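You operate a simulated robot arm through the tools that you are given. There is no shell and no other tool. Be economical: measure what you need, move in short steps, check, and stop when the job is done.

You are at the controls of a simulated two-armed robot. One attempt, no reset.

Task
Fold the blank down, lay it on the upper pins, level the beam.
Fine: blue switch on down, 90 degrees; grey switch on hand for each yellow jog, on auto to take it out; pins by seat 6; jog the beam level last and leave it on hand.

The check looks at the end state, three seconds after you hand in, the way a careful person would. Anything else that was tipped, shoved, dropped, spilled or broken makes it a failure. Flat cloth is picked up by pressing the open fingertips on it (5 to 10 N) and closing them slowly along it; thin cloth reads only 2 to 8 mm in the jaws.

Robot
Two 7-joint arms with two-finger parallel grippers on one trunk, on a base that drives. Base frame: it is fixed to the floor where the robot stands at the start and does not move with it; the origin is under the middle of the robot, x ahead of it, y to its left, z up. Lengths are in mm, angles in rad, forces in N, time in s.
The left shoulder is at the start at [50, 161, 1173], the right one opposite. With the tool pointing down near the work surface each hand reaches from about 100 to 460 mm from the robot's upright axis, wherever it stands, measured 20 degrees to its own side. Places, roughly: aluminium blank [-500, 1750, 500]; black angle knob [400, 300, 800]; blue fold switch [600, 0, 800]; blue spacer [400, 500, 1000]; grey switch of the head [600, -100, 800]; hand wheel [300, 400, 800]; stainless blank [0, 2000, 500]; upper pins by seat 6 [0, 2000, 800]; white trim knob [500, 200, 800]; zinc blank [-500, 1750, 750]. Payload 3.43 kg a hand.
The tool frame of a hand sits at the grasp point between the pads (the TCP): z along the fingers, y along the line on which they close. The tips reach 30 mm beyond it. Largest opening 94 mm; finger width 28, thickness 10; the body of the gripper, 50 by 96 mm, starts 55 mm behind the TCP.
Orientation is told as [roll, pitch, yaw] about the base's x, y, z axes, in that order, counted from this pose: with the fingers straight down and closing along the base's y, the tool's x points along the base's -x, its y along +y and its z along -z.

Tools
- The arms move only by the tool drive_tool. It takes "left_deltas", "right_deltas" or both (then of equal length, played together; a hand with none holds still); each is a list of rows, each a list of 3 entries, a list of its own where there are three numbers: the gripper command, from -1 (shut) to 1 (fully open), values between in proportion, then the shift along the tool's x, y, z in units of 30 mm (1.0 is 30 mm), then the turn, a rotation vector about the tool's x, y, z in units of 4 degrees (1.0 is 4 degrees). In form: [[fingers, [x, y, z], [ax, ay, az]], ...]. A call has 1 to 12 rows; each row shifts and turns the commanded pose from where the row before left it, along the tool's axes as they then stand. A call with a number of a shift or a turn outside -1 to 1 is refused whole. Rows are played at 5 a second. More than 50 mm and 0.15 rad between two rows, or a gripper value outside its range, and nothing of the call is played. Where a pose cannot be reached the arm comes as near as it can. A force on the tool above 60 N (or 10 N above the force at the start of the call, whichever is more), or a blocked arm, ends the call early, and 0.2 s more pass. The fingers move at their own pace (about 45 mm/s each) and stop on an object; they squeeze with about 33 N. The grip force told is the motor's: it shows also when the fingers shut on nothing. Time passes only in rows, and 0.2 s behind the last, so rows that do not move let the fingers close. The reply holds the time, the measured pose of the TCP, the force on the tool along the base axes, the opening and the grip force, in the units named above and with some noise, with the torque about the TCP (base axes, N m) and any sound that the robot's microphone picked up.
- Cameras (640 x 400 px; columns grow to the right, rows downward): "scene" is now at [108.9, 55.1, 1296.5]; the picture's right is [0.61, -0.79, 0.00], its down [-0.45, -0.35, -0.82] and it looks along [0.65, 0.50, -0.57] (base axes); focal length 237 px, centre (320, 200). "left" rides on the left gripper at [76, -14, -103] in its tool frame; the picture's right is [0.18, 0.98, 0.00], its down [-0.75, 0.14, -0.64] and it looks along [-0.63, 0.12, 0.77] (tool axes); focal length 243 px, centre (320, 200). "right" rides on the right gripper at [76, 14, -102] in its tool frame; the picture's right is [-0.18, 0.98, 0.00], its down [-0.75, -0.14, -0.64] and it looks along [-0.63, -0.12, 0.77] (tool axes); focal length 243 px, centre (320, 200). There is no depth. A picture from a camera that has moved, and an enlarged one, comes with that camera's place and axes in the base frame and with its lens.
- capture(camera): a new picture of that camera. No time passes.
- slide_trunk(by): slides the trunk up (or, below 0, down) by that many mm; the arms and the scene camera ride with it, the base frame stays. It gives what a move gives, with no picture.
- base_move(legs): drives the robot by 1 to 6 legs, each [ahead, left, turn to the left] in mm, mm and rad, along the robot's own axes; the way and the turn of a leg run together, so that a leg with both is an arc; at most 1500 mm and 3.142 rad a leg. The arms and the cameras ride along, it lands a little off, and it stops where it bumps. It gives what a move gives.
- head_to(pan, tilt): turns the head with the scene camera to pan (to the left, within 1.396 rad either way) and tilt (down, from -0.506 to 1.204), counted from straight ahead of the robot. It gives what a move gives.
- zoom(camera, box): a new picture of the part [left, top, right, bottom] of that camera's present view, enlarged. No time passes.
- hand_in(): hands the job in; it is judged then, once.

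Go step by step. Nothing tells you exact positions but the pictures and the camera data: compare them with the known pose of the tool, close in by small moves and look again before you grip or let go. The budget is 120 turns and 92 pictures, counting those below and the enlarged ones. Unless the task says otherwise, let go and move clear before handing in, and close with one line.

The tools are called after "Request:" as name(argument=value, ...) on one line, values as JSON. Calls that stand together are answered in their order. drive_tool: Moves the arms, as the interface text tells. Its arguments: {"type":"object","properties":{"left_deltas":{"type":"array","items":{"type":"array"}},"right_deltas":{"type":"array","items":{"type":"array"}}},"required":[]} The other tools are called the same way: slide_trunk (by) slides the trunk up or down; base_move (legs) drives the base; head_to (pan, tilt) turns the head that bears the scene camera; capture (camera) takes a picture; zoom (camera, box) takes an enlarged picture of a part of a camera's view; hand_in () hands the job in.

At the start:

```text
t: 0.0
left_tool_pos: [335.2, 344.4, 1088.8]
left_orientation: [-0.002, 0.001, 0.001]
left_force: [-1.0, 0.7, -0.5]
left_wrist_torque: [-0.01, 0.0, -0.01]
left_gripper_width: 94.0
left_grasp_force: 0.0
right_tool_pos: [471.8, -16.4, 1083.2]
right_orientation: [-0.002, 0.001, 0.001]
right_force: [0.0, -0.5, 1.2]
right_wrist_torque: [0.03, 0.01, -0.03]
right_gripper_width: 94.0
right_grasp_force: 0.1
trunk travel left (down, up): [-200.0, 67.0]
robot x, y, heading: [1.1, 2.7, -0.001]
head pan, tilt: [0.654, 0.609]
```

scene: 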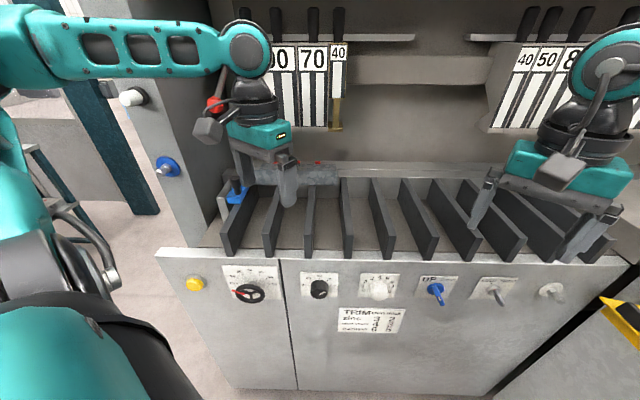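
right: 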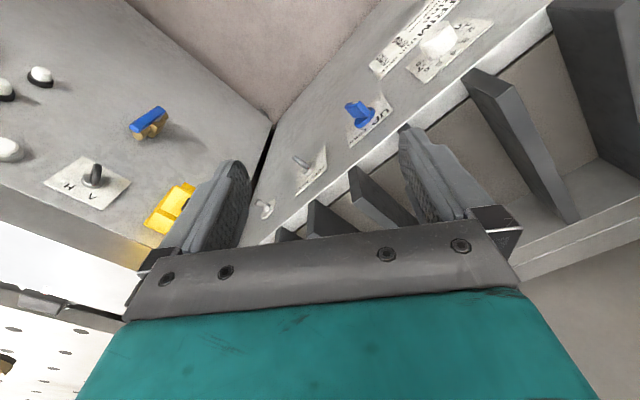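
left: 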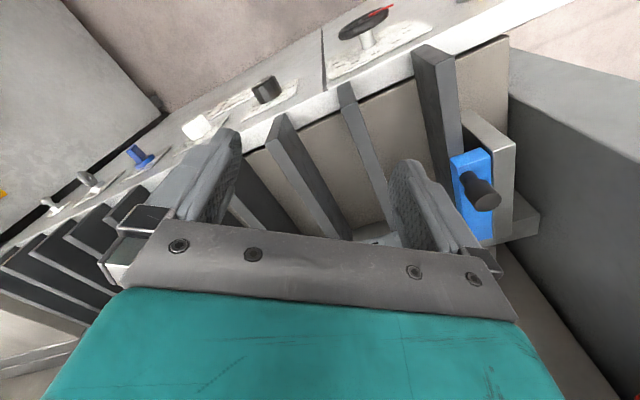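

The machine looks like a folding brake with a control panel in front of me; I'll first read the labels and look around.

Request:
zoom(camera="scene", box=[160, 240, 420, 400])

Request:
zoom(camera="scene", box=[400, 240, 640, 390])

Request:
zoom(camera="right", box=[0, 40, 320, 240])

Request:
head_to(pan=-0.3, tilt=0.6)

```text
2.46 times, centred on (290, 320) of scene
camera zoom: at [108.9, 55.1, 1296.5], right [0.61, -0.79, 0.0], down [-0.45, -0.35, -0.82], along [0.65, 0.5, -0.57], focal length 584 px, centre (394, -95)
```

zoom: 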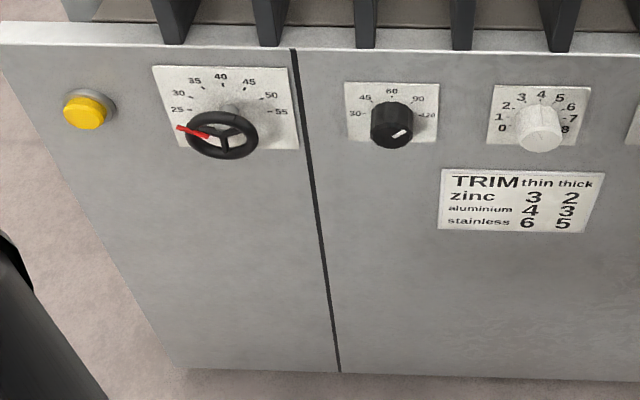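

```text
2.67 times, centred on (520, 315) of scene
camera zoom: at [108.9, 55.1, 1296.5], right [0.61, -0.79, 0.0], down [-0.45, -0.35, -0.82], along [0.65, 0.5, -0.57], focal length 633 px, centre (-213, -107)
```

zoom: 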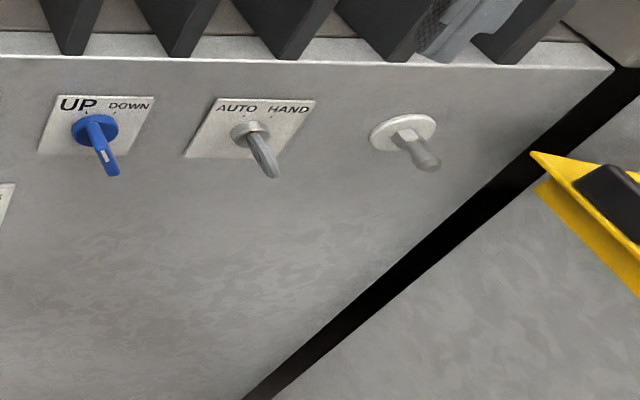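

```text
2.00 times, centred on (160, 140) of right
camera zoom: at [394.9, -2.4, 1185.3], right [0.18, 0.98, 0.0], down [0.75, -0.14, 0.64], along [0.63, -0.12, -0.77], focal length 485 px, centre (640, 320)
```

zoom: 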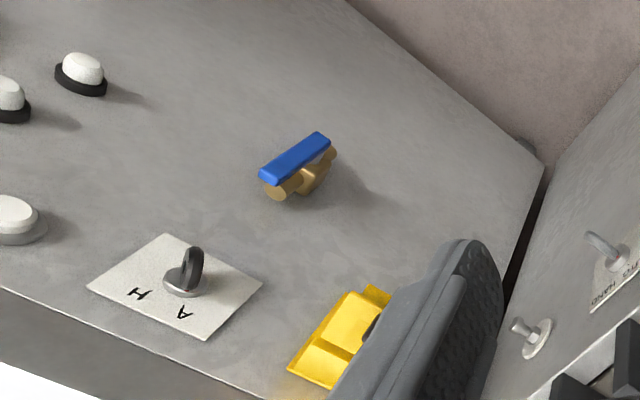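

```text
t: 1.2
left_tool_pos: [335.4, 343.4, 1090.0]
left_orientation: [-0.001, 0.002, 0.001]
left_force: [0.6, 0.9, -0.3]
left_wrist_torque: [0.03, 0.02, 0.0]
left_gripper_width: 94.1
left_grasp_force: 0.0
right_tool_pos: [470.7, -15.5, 1082.9]
right_orientation: [0.001, 0.0, -0.001]
right_force: [-0.9, 0.3, 0.3]
right_wrist_torque: [-0.02, -0.01, -0.01]
right_gripper_width: 94.1
right_grasp_force: 0.1
trunk travel left (down, up): [-200.0, 67.0]
robot x, y, heading: [-1.4, -0.2, 0.001]
head pan, tilt: [-0.3, 0.6]
```

The panel: yellow jog, hand wheel, angle knob (60ish now), trim knob with table, UP/DOWN switch, AUTO/HAND switch, another switch. I look around more.

Request:
capture(camera="scene")

Request:
head_to(pan=0.4, tilt=0.1)

Request:
capture(camera="scene")

Request:
head_to(pan=1.39, tilt=0.3)

Request:
capture(camera="scene")

```text
85 pictures are left
camera scene: at [123.5, -24.6, 1297.3], right [-0.29, -0.96, 0.0], down [-0.54, 0.17, -0.83], along [0.79, -0.24, -0.56], focal length 237 px, centre (320, 200)
```

scene: 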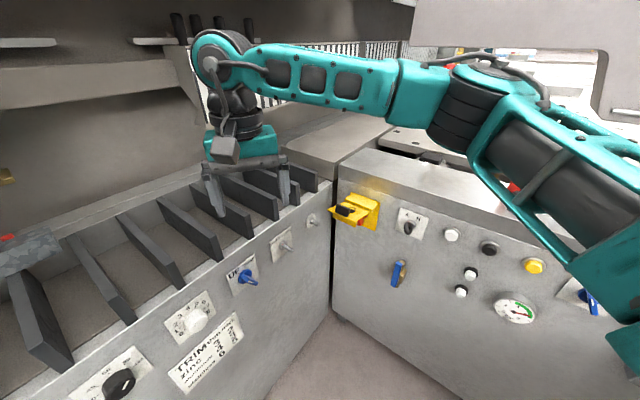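

```text
t: 2.3
left_tool_pos: [335.1, 343.2, 1089.1]
left_orientation: [0.0, 0.001, 0.003]
left_force: [-0.5, 0.3, 0.0]
left_wrist_torque: [0.02, 0.01, 0.01]
left_gripper_width: 93.8
left_grasp_force: 0.1
right_tool_pos: [469.8, -15.8, 1083.7]
right_orientation: [0.001, 0.0, 0.0]
right_force: [-0.9, -0.1, 0.4]
right_wrist_torque: [-0.02, -0.01, 0.0]
right_gripper_width: 93.9
right_grasp_force: 0.1
trunk travel left (down, up): [-200.0, 67.0]
robot x, y, heading: [-2.0, 0.8, 0.002]
head pan, tilt: [0.4, 0.099]
```

```text
84 pictures are left
camera scene: at [123.8, 37.2, 1343.4], right [0.39, -0.92, 0.0], down [-0.09, -0.04, -0.99], along [0.92, 0.39, -0.1], focal length 237 px, centre (320, 200)
```

scene: 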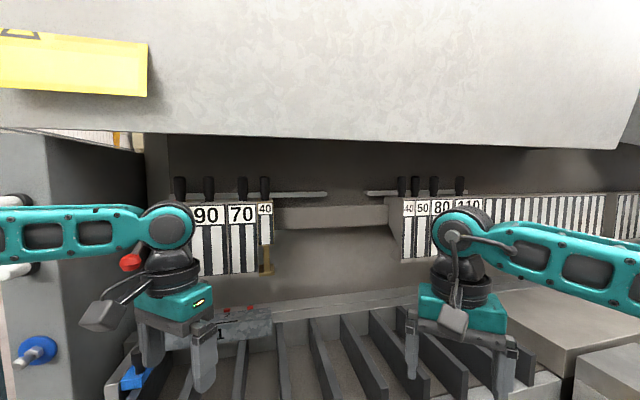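

```text
t: 3.6
left_tool_pos: [335.1, 344.3, 1088.5]
left_orientation: [0.001, 0.001, 0.001]
left_force: [-0.4, 0.3, 0.2]
left_wrist_torque: [0.0, 0.03, 0.02]
left_gripper_width: 94.0
left_grasp_force: 0.0
right_tool_pos: [470.9, -15.3, 1083.9]
right_orientation: [0.0, 0.001, 0.0]
right_force: [0.1, -0.2, 0.6]
right_wrist_torque: [0.03, -0.01, -0.02]
right_gripper_width: 94.3
right_grasp_force: 0.1
trunk travel left (down, up): [-200.0, 67.0]
robot x, y, heading: [2.9, -0.1, 0.004]
head pan, tilt: [1.389, 0.3]
```

```text
83 pictures are left
camera scene: at [55.9, 93.3, 1324.8], right [0.98, -0.18, 0.0], down [-0.05, -0.29, -0.96], along [0.17, 0.94, -0.3], focal length 237 px, centre (320, 200)
```

scene: 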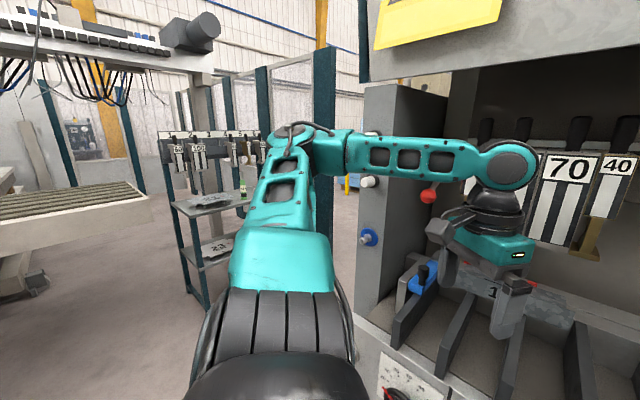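

I'll read the yellow sign and rack on the left.

Request:
zoom(camera="scene", box=[140, 100, 300, 260])

Request:
head_to(pan=0.9, tilt=-0.3)

Request:
capture(camera="scene")

```text
2.50 times, centred on (220, 180) of scene
camera zoom: at [55.9, 93.3, 1324.8], right [0.98, -0.18, 0.0], down [-0.05, -0.29, -0.96], along [0.17, 0.94, -0.3], focal length 594 px, centre (570, 250)
```

zoom: 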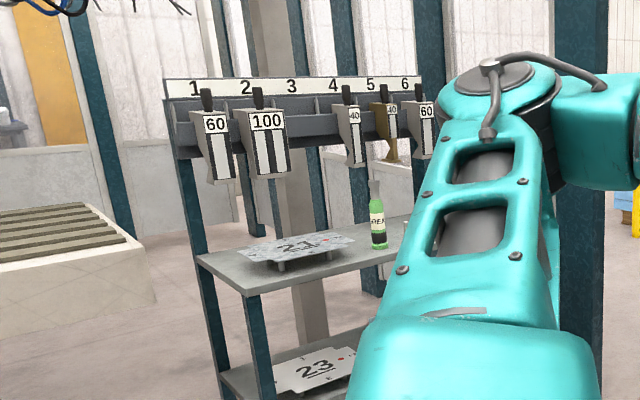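

```text
t: 4.6
left_tool_pos: [335.9, 343.6, 1088.4]
left_orientation: [0.001, 0.0, 0.001]
left_force: [-0.1, 0.4, 0.7]
left_wrist_torque: [0.0, -0.02, 0.0]
left_gripper_width: 93.9
left_grasp_force: 0.1
right_tool_pos: [469.6, -15.8, 1083.8]
right_orientation: [0.0, -0.001, -0.001]
right_force: [-0.6, 0.0, 0.1]
right_wrist_torque: [0.0, -0.04, 0.03]
right_gripper_width: 94.1
right_grasp_force: 0.1
trunk travel left (down, up): [-200.0, 67.0]
robot x, y, heading: [0.9, 0.5, -0.001]
head pan, tilt: [0.901, -0.3]
```

```text
81 pictures are left
camera scene: at [87.8, 63.2, 1378.0], right [0.78, -0.62, 0.0], down [0.18, 0.23, -0.96], along [0.59, 0.75, 0.29], focal length 237 px, centre (320, 200)
```

scene: 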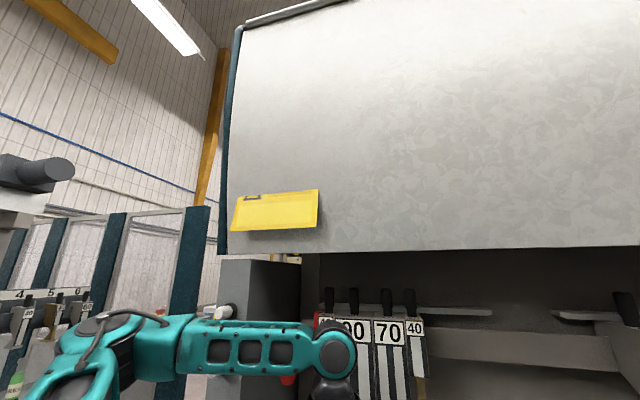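

Request:
zoom(camera="scene", box=[220, 180, 340, 255])

Request:
head_to(pan=0.7, tilt=0.6)

Request:
drive_tool(left_deltas=[[1, [0, 0, -1], [0, 0, 0]], [1, [1, 0, -1], [0, 0, 0]], [1, [1, 0, -1], [0, 0, 0]], [1, [1, 0, -1], [0, 0, 0]], [1, [1, 0, 0], [0, 0, 0]]])

Request:
capture(camera="scene")

Request:
capture(camera="left")

```text
5.33 times, centred on (280, 218) of scene
camera zoom: at [87.8, 63.2, 1378.0], right [0.78, -0.62, 0.0], down [0.18, 0.23, -0.96], along [0.59, 0.75, 0.29], focal length 1266 px, centre (533, 107)
```

zoom: 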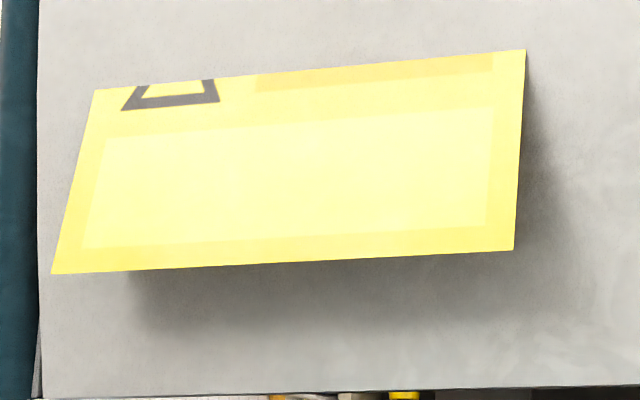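

```text
t: 5.8
left_tool_pos: [335.6, 344.4, 1088.9]
left_orientation: [0.001, 0.0, 0.001]
left_force: [0.1, -0.6, -0.3]
left_wrist_torque: [0.01, 0.0, -0.01]
left_gripper_width: 94.1
left_grasp_force: 0.1
right_tool_pos: [471.2, -15.2, 1083.4]
right_orientation: [0.0, 0.0, 0.001]
right_force: [-0.3, -0.2, 1.0]
right_wrist_torque: [-0.05, 0.04, 0.0]
right_gripper_width: 93.7
right_grasp_force: 0.0
trunk travel left (down, up): [-200.0, 67.0]
robot x, y, heading: [-0.6, -0.9, -0.002]
head pan, tilt: [0.7, 0.6]
```

```text
t: 7.0
left_tool_pos: [215.2, 343.7, 1208.6]
left_orientation: [0.0, 0.001, 0.0]
left_force: [-0.4, 0.1, -0.3]
left_wrist_torque: [-0.04, 0.01, 0.01]
left_gripper_width: 94.1
left_grasp_force: 0.1
right_tool_pos: [470.5, -15.2, 1084.1]
right_orientation: [0.0, 0.001, 0.0]
right_force: [0.3, 0.2, 0.6]
right_wrist_torque: [-0.02, -0.03, -0.01]
right_gripper_width: 94.2
right_grasp_force: 0.0
trunk travel left (down, up): [-200.0, 67.0]
robot x, y, heading: [-0.6, -2.3, 0.001]
head pan, tilt: [0.7, 0.6]
```

```text
79 pictures are left
camera scene: at [106.3, 58.8, 1297.3], right [0.64, -0.76, 0.0], down [-0.43, -0.36, -0.83], along [0.63, 0.53, -0.56], focal length 237 px, centre (320, 200)
```

scene: 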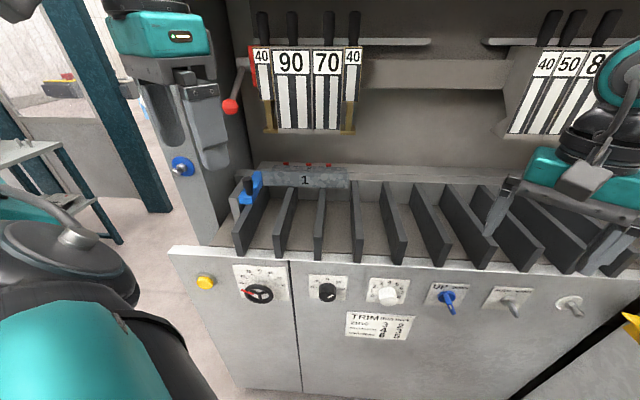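

```text
78 pictures are left
camera left: at [137.9, 330.0, 1310.8], right [-0.19, 0.98, 0.0], down [0.75, 0.14, 0.64], along [0.63, 0.12, -0.77], focal length 243 px, centre (320, 200)
```

left: 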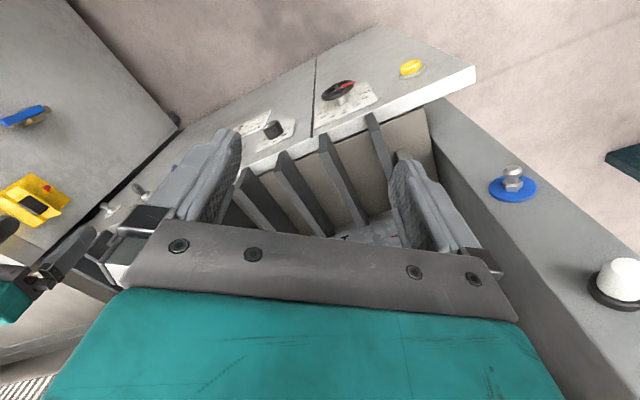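

Request:
zoom(camera="scene", box=[220, 120, 380, 220])

Request:
zoom(camera="scene", box=[170, 230, 330, 330])

Request:
zoom(camera="scene", box=[300, 260, 420, 335])

```text
4.00 times, centred on (300, 170) of scene
camera zoom: at [106.3, 58.8, 1297.3], right [0.64, -0.76, 0.0], down [-0.43, -0.36, -0.83], along [0.63, 0.53, -0.56], focal length 950 px, centre (400, 320)
```

zoom: 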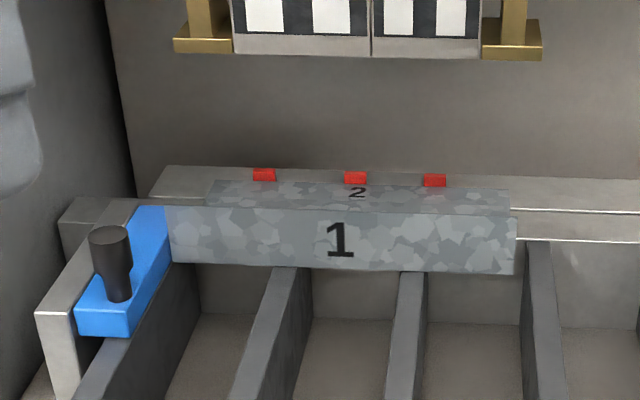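

```text
4.00 times, centred on (250, 280) of scene
camera zoom: at [106.3, 58.8, 1297.3], right [0.64, -0.76, 0.0], down [-0.43, -0.36, -0.83], along [0.63, 0.53, -0.56], focal length 950 px, centre (600, -120)
```

zoom: 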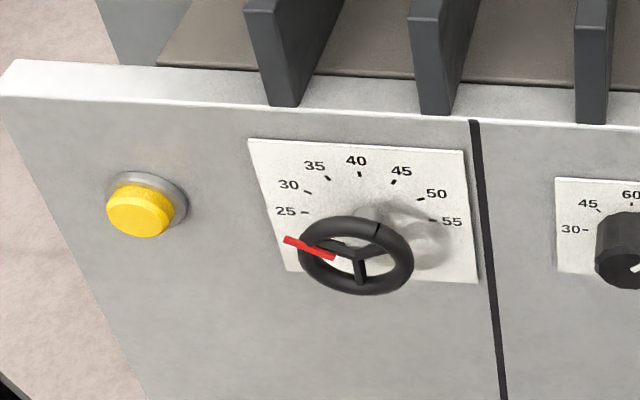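

```text
5.33 times, centred on (360, 298) of scene
camera zoom: at [106.3, 58.8, 1297.3], right [0.64, -0.76, 0.0], down [-0.43, -0.36, -0.83], along [0.63, 0.53, -0.56], focal length 1266 px, centre (107, -320)
```

zoom: 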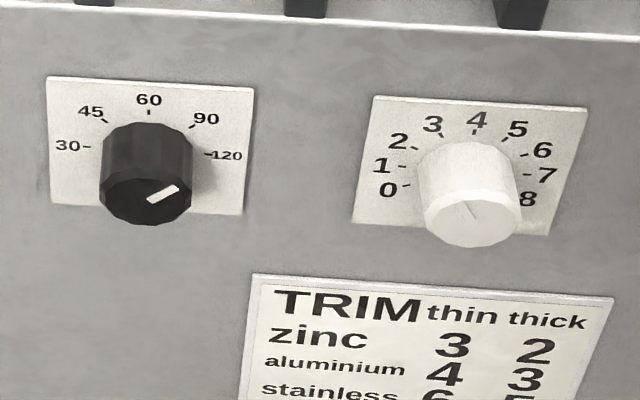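

The blank (spangled zinc-looking, flanges 1 and 2) lies in the machine. I'll back off square to the panel and turn to face it for close-ups.

Request:
base_move(legs=[[-122, -88, 0], [0, 0, 0.63]])

Request:
head_to(pan=0, tilt=0.6)

Request:
capture(camera="scene")

```text
t: 10.1
left_tool_pos: [-152.3, 317.6, 1208.9]
left_orientation: [-0.002, -0.002, 0.635]
left_force: [-0.5, 0.2, 0.1]
left_wrist_torque: [0.02, -0.02, -0.02]
left_gripper_width: 94.1
left_grasp_force: 0.1
right_tool_pos: [267.2, 178.3, 1083.7]
right_orientation: [0.0, 0.0, 0.634]
right_force: [0.5, 0.0, 0.0]
right_wrist_torque: [-0.02, 0.02, 0.01]
right_gripper_width: 94.2
right_grasp_force: 0.0
trunk travel left (down, up): [-200.0, 67.0]
robot x, y, heading: [-125.0, -88.0, 0.635]
head pan, tilt: [0.7, 0.6]
```

```text
t: 11.2
left_tool_pos: [-151.8, 318.1, 1209.2]
left_orientation: [0.001, 0.0, 0.635]
left_force: [-0.5, -0.3, -0.4]
left_wrist_torque: [0.01, 0.01, 0.01]
left_gripper_width: 93.9
left_grasp_force: 0.1
right_tool_pos: [267.4, 179.4, 1083.8]
right_orientation: [0.0, 0.0, 0.633]
right_force: [-0.1, -0.1, 0.3]
right_wrist_torque: [0.0, 0.01, -0.02]
right_gripper_width: 93.9
right_grasp_force: 0.0
trunk travel left (down, up): [-200.0, 67.0]
robot x, y, heading: [-119.1, -86.5, 0.634]
head pan, tilt: [0.0, 0.6]
```

```text
74 pictures are left
camera scene: at [-19.0, -9.5, 1297.3], right [0.59, -0.81, 0.0], down [-0.45, -0.34, -0.83], along [0.66, 0.49, -0.56], focal length 237 px, centre (320, 200)
```

scene: 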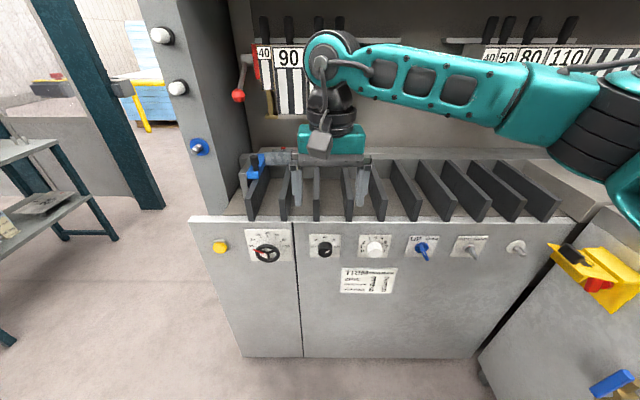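

Request:
drive_tool(right_deltas=[[1, [0, 0, 1], [0, 0, 0]], [1, [0, 0, 1], [0, 0, 0]], [1, [0, 0, 1], [0, 0, 0]], [1, [0, 0, 1], [0, 0, 0]], [1, [0, 0, 1], [0, 0, 0]], [1, [0, 0, 1], [0, 0, 0]], [1, [0, 0, 1], [0, 0, 0]], [1, [0, 0, 1], [0, 0, 0]], [1, [0, 0, 1], [0, 0, 0]], [1, [0, 0, 0], [0, -1, 0]], [1, [0, 0, 0], [0, -1, 0]], [1, [0, 0, 0], [0, -1, 0]]])

Request:
drive_tool(right_deltas=[[1, [0, 0, 0], [0, -1, 0]], [1, [0, 0, 0], [0, -1, 0]], [1, [0, 0, 0], [0, -1, 0]], [1, [0, 0, 0], [0, -1, 0]], [1, [0, 0, 0], [0, -1, 0]], [1, [0, 0, 0], [0, -1, 0]], [1, [0, 0, 0], [0, -1, 0]], [1, [0, 0, 0], [0, -1, 0]]])

Request:
capture(camera="right")

Request:
capture(camera="scene")

```text
t: 13.8
left_tool_pos: [-152.9, 317.8, 1210.1]
left_orientation: [0.0, 0.0, 0.636]
left_force: [-1.3, 0.5, 0.0]
left_wrist_torque: [0.04, -0.02, -0.03]
left_gripper_width: 94.0
left_grasp_force: 0.1
right_tool_pos: [266.9, 179.3, 812.1]
right_orientation: [-0.001, -0.209, 0.634]
right_force: [-0.7, 0.7, 0.0]
right_wrist_torque: [0.03, -0.02, -0.03]
right_gripper_width: 94.1
right_grasp_force: 0.1
trunk travel left (down, up): [-200.0, 67.0]
robot x, y, heading: [-125.3, -86.3, 0.63]
head pan, tilt: [0.0, 0.6]
```

```text
t: 15.6
left_tool_pos: [-153.3, 318.7, 1209.0]
left_orientation: [0.0, -0.001, 0.634]
left_force: [0.1, -0.3, -0.1]
left_wrist_torque: [0.02, -0.01, -0.01]
left_gripper_width: 94.2
left_grasp_force: 0.1
right_tool_pos: [266.8, 179.0, 813.5]
right_orientation: [0.001, -0.771, 0.633]
right_force: [-0.4, -0.3, -0.5]
right_wrist_torque: [-0.01, 0.0, -0.01]
right_gripper_width: 94.0
right_grasp_force: 0.1
trunk travel left (down, up): [-200.0, 67.0]
robot x, y, heading: [-121.3, -87.5, 0.637]
head pan, tilt: [0.0, 0.6]
```

```text
73 pictures are left
camera right: at [157.2, 114.9, 833.6], right [-0.48, 0.87, 0.13], down [0.16, -0.06, 0.99], along [0.86, 0.49, -0.11], focal length 243 px, centre (320, 200)
```

right: 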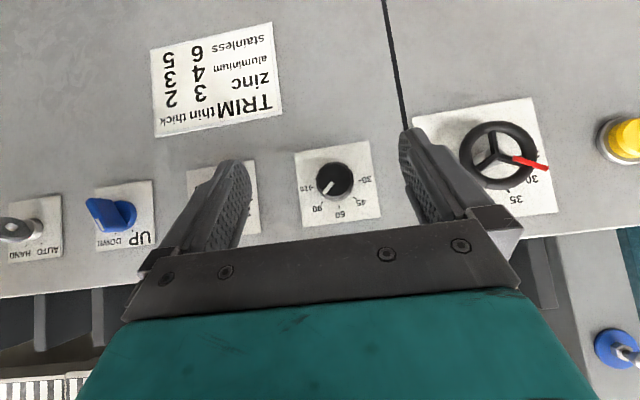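

```text
72 pictures are left
camera scene: at [-19.0, -9.5, 1297.3], right [0.59, -0.81, 0.0], down [-0.46, -0.33, -0.83], along [0.66, 0.49, -0.56], focal length 237 px, centre (320, 200)
```

scene: 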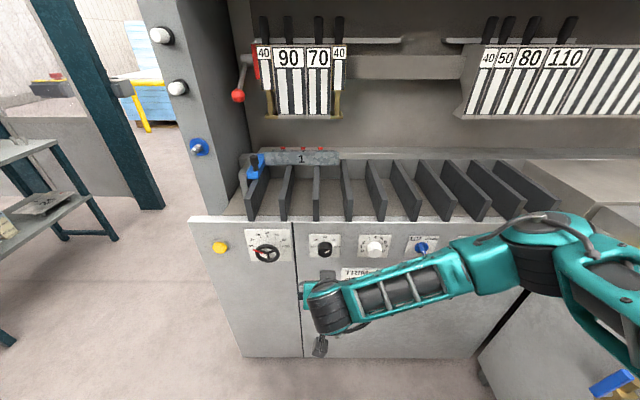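

Request:
zoom(camera="right", box=[280, 130, 400, 230])

Request:
zoom(camera="right", box=[400, 90, 640, 230])

Request:
drive_tool(right_deltas=[[-1, [0, 0, 0], [0, 0, 0]], [-1, [0, 0, 0], [0, 0, 0]], [-1, [0, 0, 0], [0, 0, 0]], [-1, [0, 0, 0], [0, 0, 0]], [-1, [0, 0, 0], [0, 0, 0]]])

Request:
zoom(camera="right", box=[0, 130, 280, 270])

Request:
zoom(camera="scene", box=[230, 120, 360, 200])

```text
4.00 times, centred on (340, 180) of right
camera zoom: at [157.2, 114.9, 833.6], right [-0.48, 0.87, 0.13], down [0.16, -0.06, 0.99], along [0.86, 0.49, -0.11], focal length 970 px, centre (240, 280)
```

zoom: 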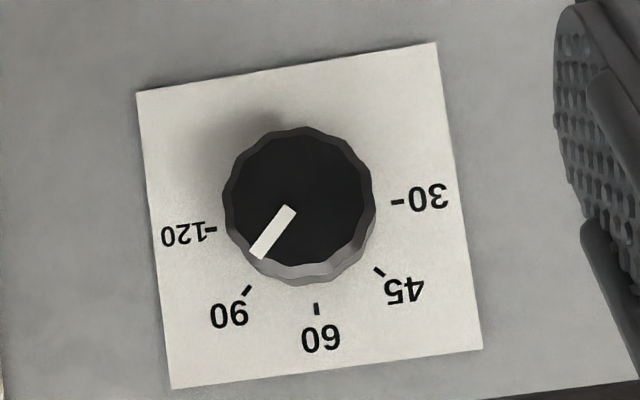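

```text
2.67 times, centred on (520, 160) of right
camera zoom: at [157.2, 114.9, 833.6], right [-0.48, 0.87, 0.13], down [0.16, -0.06, 0.99], along [0.86, 0.49, -0.11], focal length 647 px, centre (-213, 307)
```

zoom: 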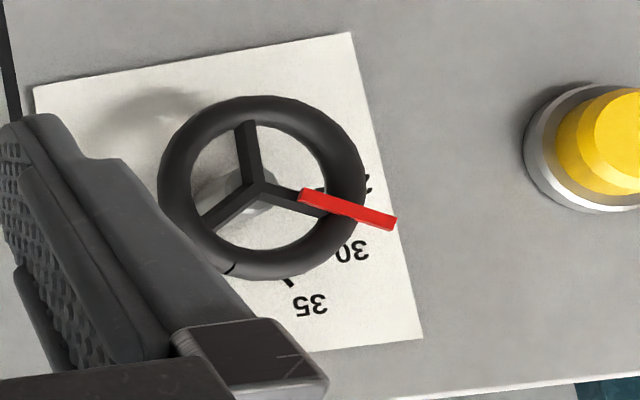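

```text
t: 16.8
left_tool_pos: [-151.9, 317.7, 1208.5]
left_orientation: [-0.001, -0.001, 0.635]
left_force: [0.1, 0.0, -0.7]
left_wrist_torque: [-0.02, 0.02, 0.01]
left_gripper_width: 94.1
left_grasp_force: 0.0
right_tool_pos: [266.9, 179.9, 813.9]
right_orientation: [0.0, -0.768, 0.634]
right_force: [0.0, -0.4, 0.2]
right_wrist_torque: [-0.02, -0.02, -0.02]
right_gripper_width: 0.1
right_grasp_force: 10.0
trunk travel left (down, up): [-200.0, 67.0]
robot x, y, heading: [-122.6, -89.6, 0.629]
head pan, tilt: [0.0, 0.6]
```

```text
2.29 times, centred on (140, 200) of right
camera zoom: at [157.4, 115.0, 833.8], right [-0.48, 0.87, 0.13], down [0.16, -0.06, 0.99], along [0.86, 0.49, -0.11], focal length 555 px, centre (731, 200)
```

zoom: 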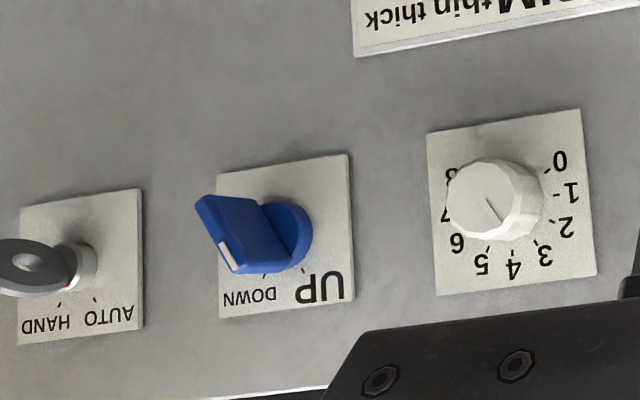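

```text
4.92 times, centred on (295, 160) of scene
camera zoom: at [-19.0, -9.5, 1297.3], right [0.59, -0.81, 0.0], down [-0.46, -0.33, -0.83], along [0.66, 0.49, -0.56], focal length 1169 px, centre (443, 397)
```

zoom: 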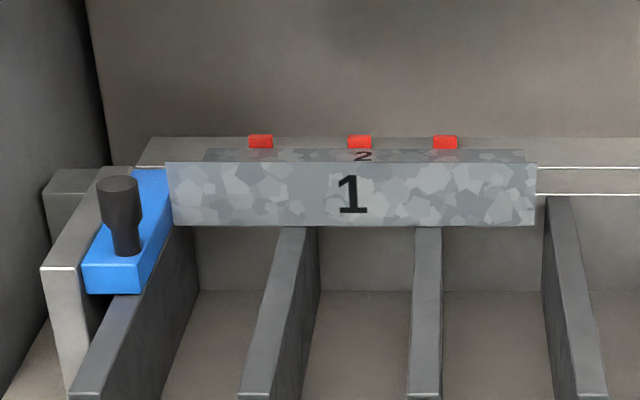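

Angle knob already reads 90 and the trim about 3; now a closer look at the blank in the machine from the left hand.

Request:
drive_tool(left_deltas=[[1, [-1, -0.7, 0.2], [0, 0, 0]], [1, [-1, -0.7, 0.2], [0, 0, 0]], [1, [-1, -0.7, 0.2], [0, 0, 0]], [1, [-1, -0.7, 0.2], [0, 0, 0]], [1, [-1, -0.7, 0.2], [0, 0, 0]], [1, [-1, -0.7, 0.2], [0, 0, 0]], [1, [-1, -0.7, 0.2], [0, 0, 0]], [1, [-1, -0.7, 0.2], [0, 0, 0]], [1, [-1, -0.7, 0.2], [0, 0, 0]], [1, [-1, -0.7, 0.2], [0, 0, 0]], [1, [-1, -0.7, 0.2], [0, 0, 0]], [1, [-1, -0.7, 0.2], [0, 0, 0]]])

Request:
drive_tool(left_deltas=[[1, [0, 0, 0], [0, -1, 0]], [1, [0, 0, 0], [0, -1, 0]], [1, [0, 0, 0], [0, -1, 0]], [1, [0, 0, 0], [0, -1, 0]], [1, [0, 0, 0], [0, -1, 0]], [1, [0, 0, 0], [0, -1, 0]]])

Request:
capture(camera="left")

Request:
zoom(camera="right", box=[180, 170, 270, 260])

```text
t: 19.4
left_tool_pos: [182.3, 345.5, 1122.6]
left_orientation: [-0.003, 0.0, 0.638]
left_force: [-0.4, 0.2, -0.2]
left_wrist_torque: [0.0, 0.04, 0.01]
left_gripper_width: 94.0
left_grasp_force: 0.1
left hand out of reach, approached as far as the arm can: row 9, 10, 11, 12
right_tool_pos: [267.8, 180.0, 813.1]
right_orientation: [0.0, -0.77, 0.634]
right_force: [0.1, -0.2, -0.1]
right_wrist_torque: [0.01, -0.02, 0.03]
right_gripper_width: 0.0
right_grasp_force: 33.1
trunk travel left (down, up): [-200.0, 67.0]
robot x, y, heading: [-123.6, -88.7, 0.634]
head pan, tilt: [0.0, 0.6]
```

```text
t: 20.8
left_tool_pos: [182.7, 344.4, 1124.0]
left_orientation: [0.001, -0.421, 0.637]
left_force: [0.6, 0.8, 0.3]
left_wrist_torque: [0.02, -0.01, -0.01]
left_gripper_width: 93.9
left_grasp_force: 0.1
right_tool_pos: [265.9, 179.4, 813.6]
right_orientation: [0.001, -0.768, 0.633]
right_force: [-0.4, 0.2, -0.6]
right_wrist_torque: [-0.02, 0.01, -0.01]
right_gripper_width: 0.0
right_grasp_force: 32.8
trunk travel left (down, up): [-200.0, 67.0]
robot x, y, heading: [-120.1, -86.0, 0.636]
head pan, tilt: [0.0, 0.6]
```

```text
67 pictures are left
camera left: at [100.9, 267.1, 1185.5], right [-0.72, 0.69, -0.08], down [0.26, 0.37, 0.89], along [0.65, 0.62, -0.44], focal length 243 px, centre (320, 200)
```

left: 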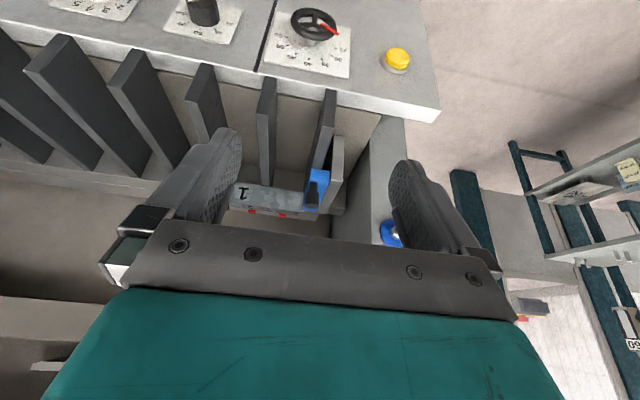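

```text
4.44 times, centred on (225, 215) of right
camera zoom: at [157.3, 114.9, 833.8], right [-0.48, 0.87, 0.13], down [0.16, -0.06, 0.99], along [0.86, 0.49, -0.11], focal length 1078 px, centre (742, 133)
```

zoom: 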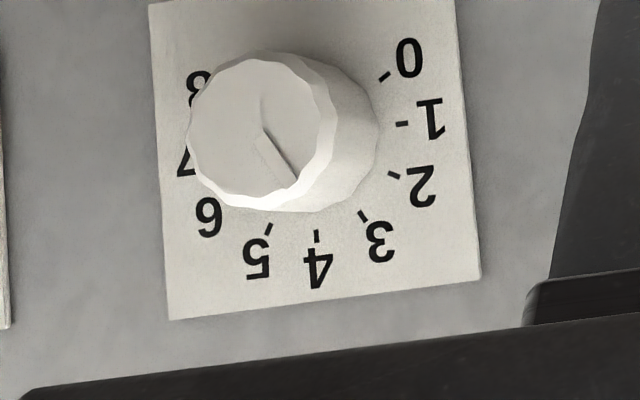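

Trim reads 3 (zinc thin), angle 90. Now look frontally at the blue and grey switches.

Request:
drive_tool(right_deltas=[[-1, [0, -1, 0], [0, 0, 0]], [-1, [0, -1, 0], [0, 0, 0]], [-1, [0, -1, 0], [0, 0, 0]], [-1, [0, -1, 0], [0, 0, 0]], [-1, [0, -1, 0], [0, 0, 0]], [-1, [0, -1, 0], [0, 0, 0]], [-1, [0, -1, 0], [0, 0, 0]], [-1, [0, -1, 0], [0, 0, 0]]])

Request:
capture(camera="right")

Request:
zoom(camera="right", box=[180, 100, 460, 260])

Request:
zoom(camera="left", box=[200, 130, 360, 240])

```text
t: 22.6
left_tool_pos: [181.8, 344.2, 1123.7]
left_orientation: [0.0, -0.421, 0.633]
left_force: [0.1, -0.2, 0.1]
left_wrist_torque: [0.01, 0.01, 0.0]
left_gripper_width: 94.0
left_grasp_force: 0.0
right_tool_pos: [382.3, 47.4, 830.2]
right_orientation: [-0.003, -0.761, 0.634]
right_force: [0.2, 1.2, -0.3]
right_wrist_torque: [0.0, -0.02, -0.02]
right_gripper_width: 0.0
right_grasp_force: 33.5
right hand out of reach, approached as far as the arm can: row 6, 7, 8
trunk travel left (down, up): [-200.0, 67.0]
robot x, y, heading: [-123.2, -84.2, 0.638]
head pan, tilt: [0.0, 0.6]
```

```text
65 pictures are left
camera right: at [271.7, -16.4, 851.6], right [-0.47, 0.87, 0.12], down [0.16, -0.05, 0.99], along [0.87, 0.49, -0.12], focal length 243 px, centre (320, 200)
```

right: 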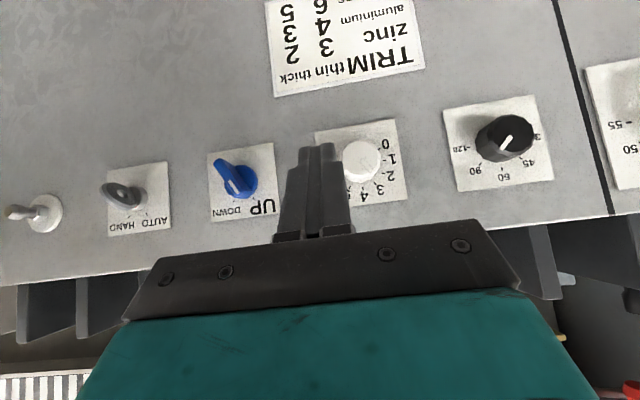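

```text
2.29 times, centred on (320, 180) of right
camera zoom: at [271.7, -16.4, 851.6], right [-0.47, 0.87, 0.12], down [0.16, -0.05, 0.99], along [0.87, 0.49, -0.12], focal length 555 px, centre (320, 246)
```

zoom: 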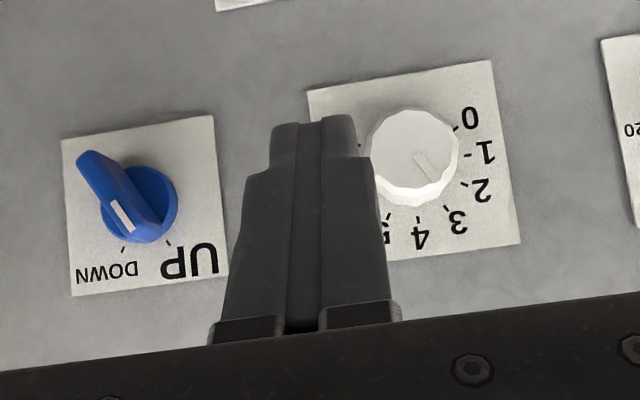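

```text
3.64 times, centred on (280, 185) of left
camera zoom: at [101.0, 267.0, 1185.7], right [-0.72, 0.69, -0.07], down [0.26, 0.37, 0.89], along [0.64, 0.62, -0.44], focal length 882 px, centre (466, 254)
```

zoom: 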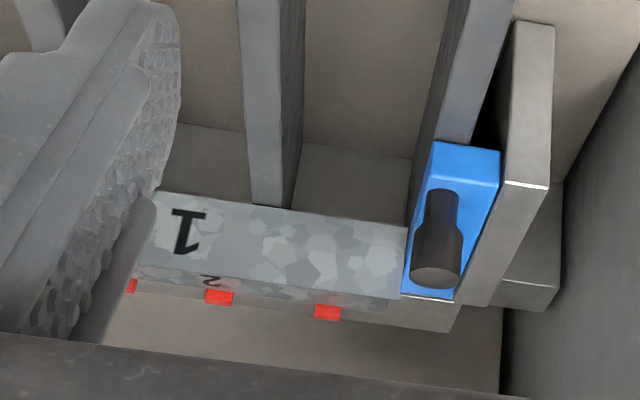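

Blue lever is on UP (needs DOWN). I'll check the grey lever, lower the trunk for better reach and point both hands more horizontally.

Request:
zoom(camera="right", box=[0, 140, 280, 300])

Request:
drive_tool(left_deltas=[[1, [1, 0, -0.5], [0, 0, 0]], [1, [1, 0, -0.5], [0, 0, 0]], [1, [1, 0, -0.5], [0, 0, 0]]], right_deltas=[[-1, [0.7, 0, -0.7], [0, 0, 0]], [-1, [0.7, 0, -0.7], [0, 0, 0]], [-1, [0.7, 0, -0.7], [0, 0, 0]]])

Request:
slide_trunk(by=-190)

Request:
capture(camera="scene")

```text
2.29 times, centred on (140, 220) of right
camera zoom: at [271.7, -16.4, 851.6], right [-0.47, 0.87, 0.12], down [0.16, -0.05, 0.99], along [0.87, 0.49, -0.12], focal length 555 px, centre (731, 154)
```

zoom: 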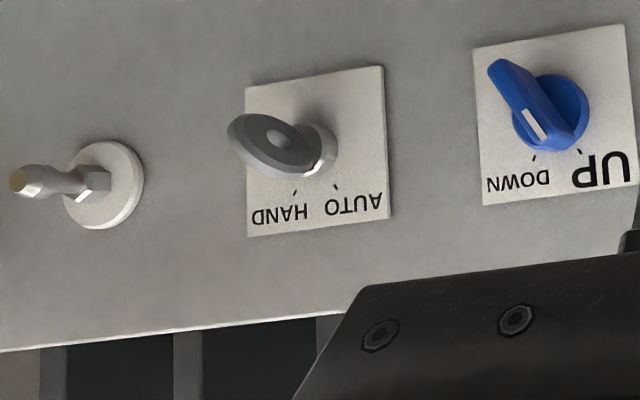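

```text
t: 23.4
left_tool_pos: [99.6, 284.9, 1127.4]
left_orientation: [-0.001, -0.42, 0.638]
left_force: [-0.3, 0.2, -0.6]
left_wrist_torque: [-0.01, 0.01, 0.03]
left_gripper_width: 94.2
left_grasp_force: 0.1
right_tool_pos: [347.0, 17.9, 865.3]
right_orientation: [-0.005, -0.763, 0.634]
right_force: [-0.2, 0.2, -0.1]
right_wrist_torque: [-0.01, 0.0, 0.02]
right_gripper_width: 0.0
right_grasp_force: 32.7
right hand out of reach, approached as far as the arm can: row 1, 2, 3
trunk travel left (down, up): [-200.0, 67.0]
robot x, y, heading: [-128.3, -87.6, 0.631]
head pan, tilt: [0.0, 0.6]
```

```text
t: 25.5
left_tool_pos: [100.1, 285.2, 938.2]
left_orientation: [0.0, -0.419, 0.635]
left_force: [0.8, 0.3, -0.5]
left_wrist_torque: [0.0, 0.03, 0.01]
left_gripper_width: 94.2
left_grasp_force: 0.1
right_tool_pos: [347.7, 18.7, 676.1]
right_orientation: [-0.005, -0.76, 0.633]
right_force: [0.2, 1.2, 0.2]
right_wrist_torque: [0.0, 0.01, -0.01]
right_gripper_width: 0.0
right_grasp_force: 33.2
trunk travel left (down, up): [-10.0, 257.0]
robot x, y, heading: [-123.9, -88.1, 0.632]
head pan, tilt: [0.0, 0.6]
```

```text
61 pictures are left
camera scene: at [-19.0, -9.6, 1107.4], right [0.59, -0.81, 0.0], down [-0.46, -0.33, -0.83], along [0.66, 0.49, -0.56], focal length 237 px, centre (320, 200)
```

scene: 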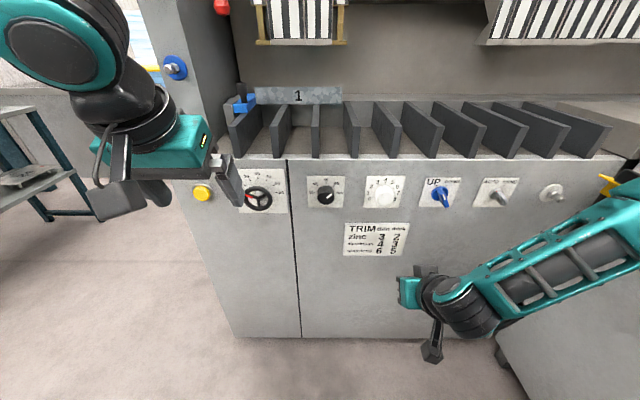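

Panel plane is ~635 mm ahead; blue hub at about (568,49,792), grey hub (652,-64,792), yellow (209,537,785). I move a bit nearer and right so both ends are reachable.

Request:
base_move(legs=[[100, -60, 0]])

Request:
drive_tool(right_deltas=[[-1, [0, 0, 0], [0, -1, 0]], [-1, [0, 0, 0], [0, -1, 0]], [-1, [0, 0, 0], [0, -1, 0]], [-1, [0, 0, 0], [0, -1, 0]], [-1, [0, 0, 0], [0, -1, 0]], [-1, [0, 0, 0], [0, -1, 0]], [-1, [0, 0, 0], [0, -1, 0]], [-1, [0, 0, 0], [0, -1, 0]], [-1, [0, 0, 0], [0, -1, 0]], [-1, [0, 0, 0], [0, -1, 0]]])

Request:
capture(camera="right")

Request:
capture(camera="scene")

```text
t: 26.7
left_tool_pos: [216.3, 296.6, 937.6]
left_orientation: [0.0, -0.419, 0.637]
left_force: [0.2, -0.1, 0.1]
left_wrist_torque: [0.0, 0.01, 0.0]
left_gripper_width: 93.9
left_grasp_force: 0.0
right_tool_pos: [463.1, 28.8, 675.7]
right_orientation: [-0.003, -0.761, 0.633]
right_force: [-0.1, 0.0, 0.2]
right_wrist_torque: [0.0, -0.02, 0.0]
right_gripper_width: 0.0
right_grasp_force: 32.8
trunk travel left (down, up): [-10.0, 257.0]
robot x, y, heading: [-6.0, -75.5, 0.632]
head pan, tilt: [0.0, 0.6]
```

```text
t: 28.9
left_tool_pos: [216.1, 295.8, 938.3]
left_orientation: [-0.001, -0.418, 0.636]
left_force: [-0.3, 0.7, 0.5]
left_wrist_torque: [0.0, 0.01, 0.01]
left_gripper_width: 93.8
left_grasp_force: 0.0
right_tool_pos: [392.7, 147.7, 771.9]
right_orientation: [-0.028, -1.46, 0.653]
right_force: [0.3, 0.5, -0.2]
right_wrist_torque: [0.01, 0.0, 0.02]
right_gripper_width: 0.3
right_grasp_force: 33.1
right hand out of reach, approached as far as the arm can: row 1, 2, 3, 4, 5, 6, 7, 8, 9, 10
trunk travel left (down, up): [-10.0, 257.0]
robot x, y, heading: [-4.9, -74.2, 0.634]
head pan, tilt: [0.0, 0.6]
```

```text
60 pictures are left
camera right: at [296.9, 94.0, 707.3], right [-0.56, 0.81, 0.18], down [-0.37, -0.44, 0.82], along [0.74, 0.39, 0.54], focal length 243 px, centre (320, 200)
```

right: 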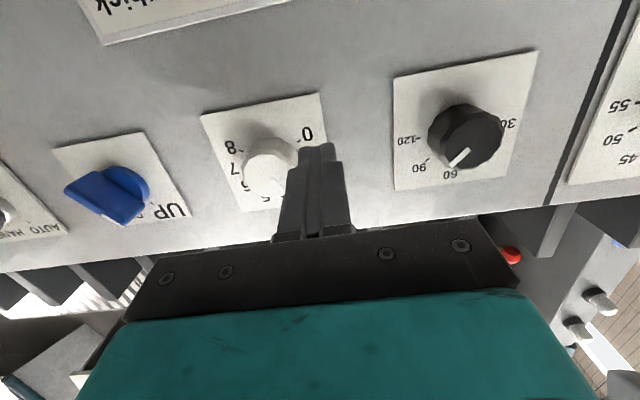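

```text
59 pictures are left
camera scene: at [96.5, 1.7, 1107.3], right [0.59, -0.81, 0.0], down [-0.46, -0.33, -0.83], along [0.67, 0.49, -0.56], focal length 237 px, centre (320, 200)
```

scene: 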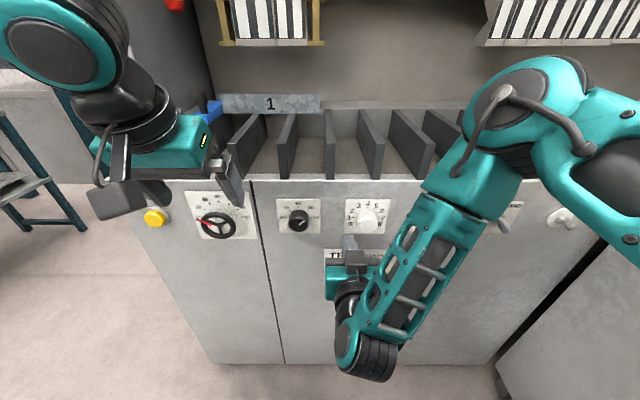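

The arm is folded too tightly here; I back off 60 mm, then bring the hand in front of the blue lever.

Request:
base_move(legs=[[-60, 0, 0]])

Request:
drive_tool(right_deltas=[[-1, [-0.3, -1, 0], [0, 0, 0]], [-1, [-0.3, -1, 0], [0, 0, 0]], [-1, [0, -1, 0], [0, 0, 0]], [-0.2, [0, -1, 0], [0, 0, 0]], [-0.2, [0, -1, 0], [0, 0, 0]], [-0.2, [0, -1, 0], [0, 0, 0]]])

Request:
capture(camera="right")

Request:
capture(camera="scene")

```text
t: 29.9
left_tool_pos: [169.3, 261.0, 939.0]
left_orientation: [0.0, -0.418, 0.634]
left_force: [0.9, -0.5, 0.0]
left_wrist_torque: [0.0, 0.0, -0.01]
left_gripper_width: 93.9
left_grasp_force: 0.1
right_tool_pos: [346.5, 113.3, 772.0]
right_orientation: [-0.032, -1.459, 0.659]
right_force: [-0.9, 0.1, -0.9]
right_wrist_torque: [0.02, 0.02, -0.02]
right_gripper_width: 0.1
right_grasp_force: 32.6
trunk travel left (down, up): [-10.0, 257.0]
robot x, y, heading: [-52.5, -109.7, 0.632]
head pan, tilt: [0.0, 0.6]
```

```text
t: 31.3
left_tool_pos: [168.8, 260.6, 937.3]
left_orientation: [0.0, -0.419, 0.636]
left_force: [0.5, 0.2, -0.3]
left_wrist_torque: [-0.04, 0.0, -0.01]
left_gripper_width: 94.1
left_grasp_force: 0.1
right_tool_pos: [355.9, 44.5, 856.6]
right_orientation: [-0.034, -1.456, 0.657]
right_force: [0.7, -0.1, 0.1]
right_wrist_torque: [0.01, 0.01, 0.03]
right_gripper_width: 37.5
right_grasp_force: 0.1
right hand out of reach, approached as far as the arm can: row 1, 2, 3, 4, 5, 6
trunk travel left (down, up): [-10.0, 257.0]
robot x, y, heading: [-53.3, -109.7, 0.632]
head pan, tilt: [0.0, 0.6]
```

```text
58 pictures are left
camera right: at [258.9, -8.8, 791.9], right [-0.56, 0.81, 0.18], down [-0.37, -0.43, 0.82], along [0.74, 0.39, 0.54], focal length 243 px, centre (320, 200)
```

right: 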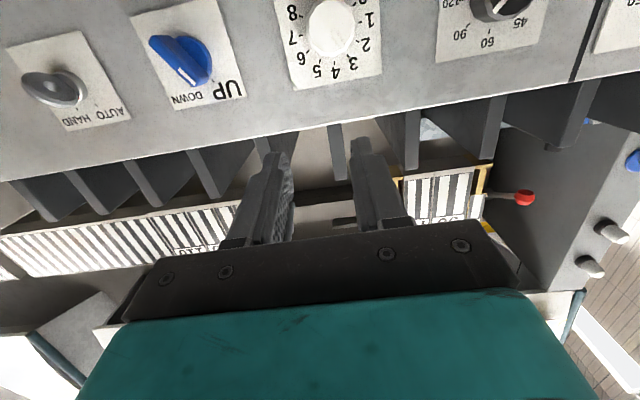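

```text
57 pictures are left
camera scene: at [48.5, -33.6, 1107.3], right [0.59, -0.81, 0.0], down [-0.46, -0.33, -0.83], along [0.67, 0.49, -0.56], focal length 237 px, centre (320, 200)
```

scene: 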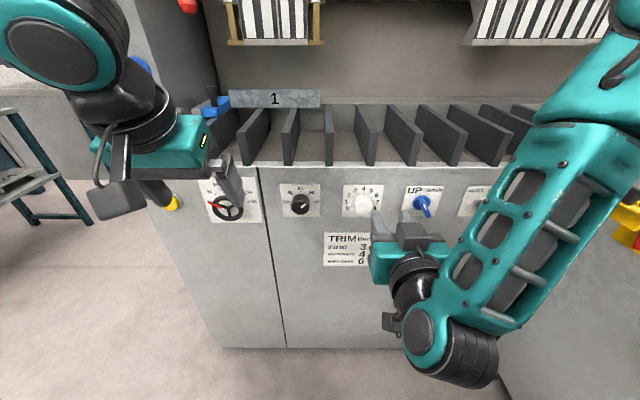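

Horizontal pointing doesn't work at this range; I go back to a 45° tool tilt, and then move the base nearer and to the right.

Request:
drive_tool(right_deltas=[[-1, [0, 0, -0.5], [0, 1, 0]], [-1, [0, 0, -0.5], [0, 1, 0]], [-1, [0, 0, 0], [0, 1, 0]], [-1, [0, 0, 0], [0, 1, 0]], [-1, [0, 0, 0], [0, 1, 0]], [-1, [0, 0, 0], [0, 1, 0]], [-1, [0, 0, 0], [0, 1, 0]], [-1, [0, 0, 0], [0, 1, 0]], [-1, [0, 0, 0], [0, 1, 0]], [-1, [0, 0, 0], [0, 1, 0]]])

Request:
base_move(legs=[[90, -65, 0]])

Request:
capture(camera="right")

```text
t: 33.5
left_tool_pos: [167.9, 260.8, 938.7]
left_orientation: [0.001, -0.419, 0.636]
left_force: [-0.1, 0.2, -1.4]
left_wrist_torque: [-0.01, -0.01, 0.02]
left_gripper_width: 93.9
left_grasp_force: 0.1
right_tool_pos: [339.0, 42.0, 854.7]
right_orientation: [-0.006, -0.758, 0.631]
right_force: [-0.3, 0.3, -0.2]
right_wrist_torque: [0.0, -0.04, 0.0]
right_gripper_width: 0.0
right_grasp_force: 32.8
right hand out of reach, approached as far as the arm can: row 2
trunk travel left (down, up): [-10.0, 257.0]
robot x, y, heading: [-55.4, -112.3, 0.637]
head pan, tilt: [0.0, 0.6]
```

```text
t: 34.7
left_tool_pos: [279.3, 261.9, 937.9]
left_orientation: [0.0, -0.419, 0.634]
left_force: [0.0, -0.2, 0.4]
left_wrist_torque: [-0.03, 0.0, -0.02]
left_gripper_width: 94.0
left_grasp_force: 0.0
right_tool_pos: [448.4, 43.2, 854.4]
right_orientation: [-0.004, -0.759, 0.628]
right_force: [-0.4, -0.3, 0.0]
right_wrist_torque: [0.01, 0.02, 0.0]
right_gripper_width: 0.3
right_grasp_force: 33.0
trunk travel left (down, up): [-10.0, 257.0]
robot x, y, heading: [56.7, -109.6, 0.632]
head pan, tilt: [0.0, 0.6]
```

```text
56 pictures are left
camera right: at [338.7, -19.4, 876.8], right [-0.47, 0.87, 0.12], down [0.17, -0.05, 0.98], along [0.87, 0.48, -0.12], focal length 243 px, centre (320, 200)
```

right: 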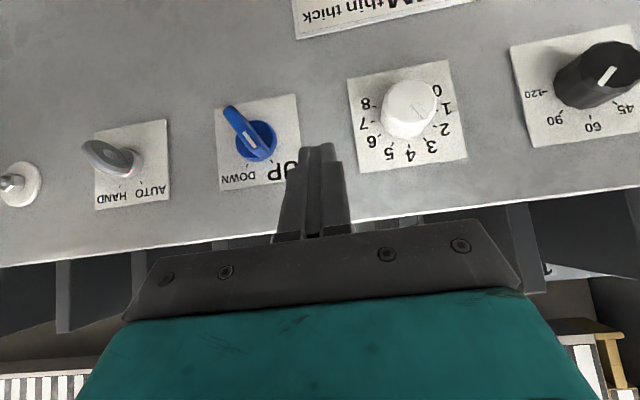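

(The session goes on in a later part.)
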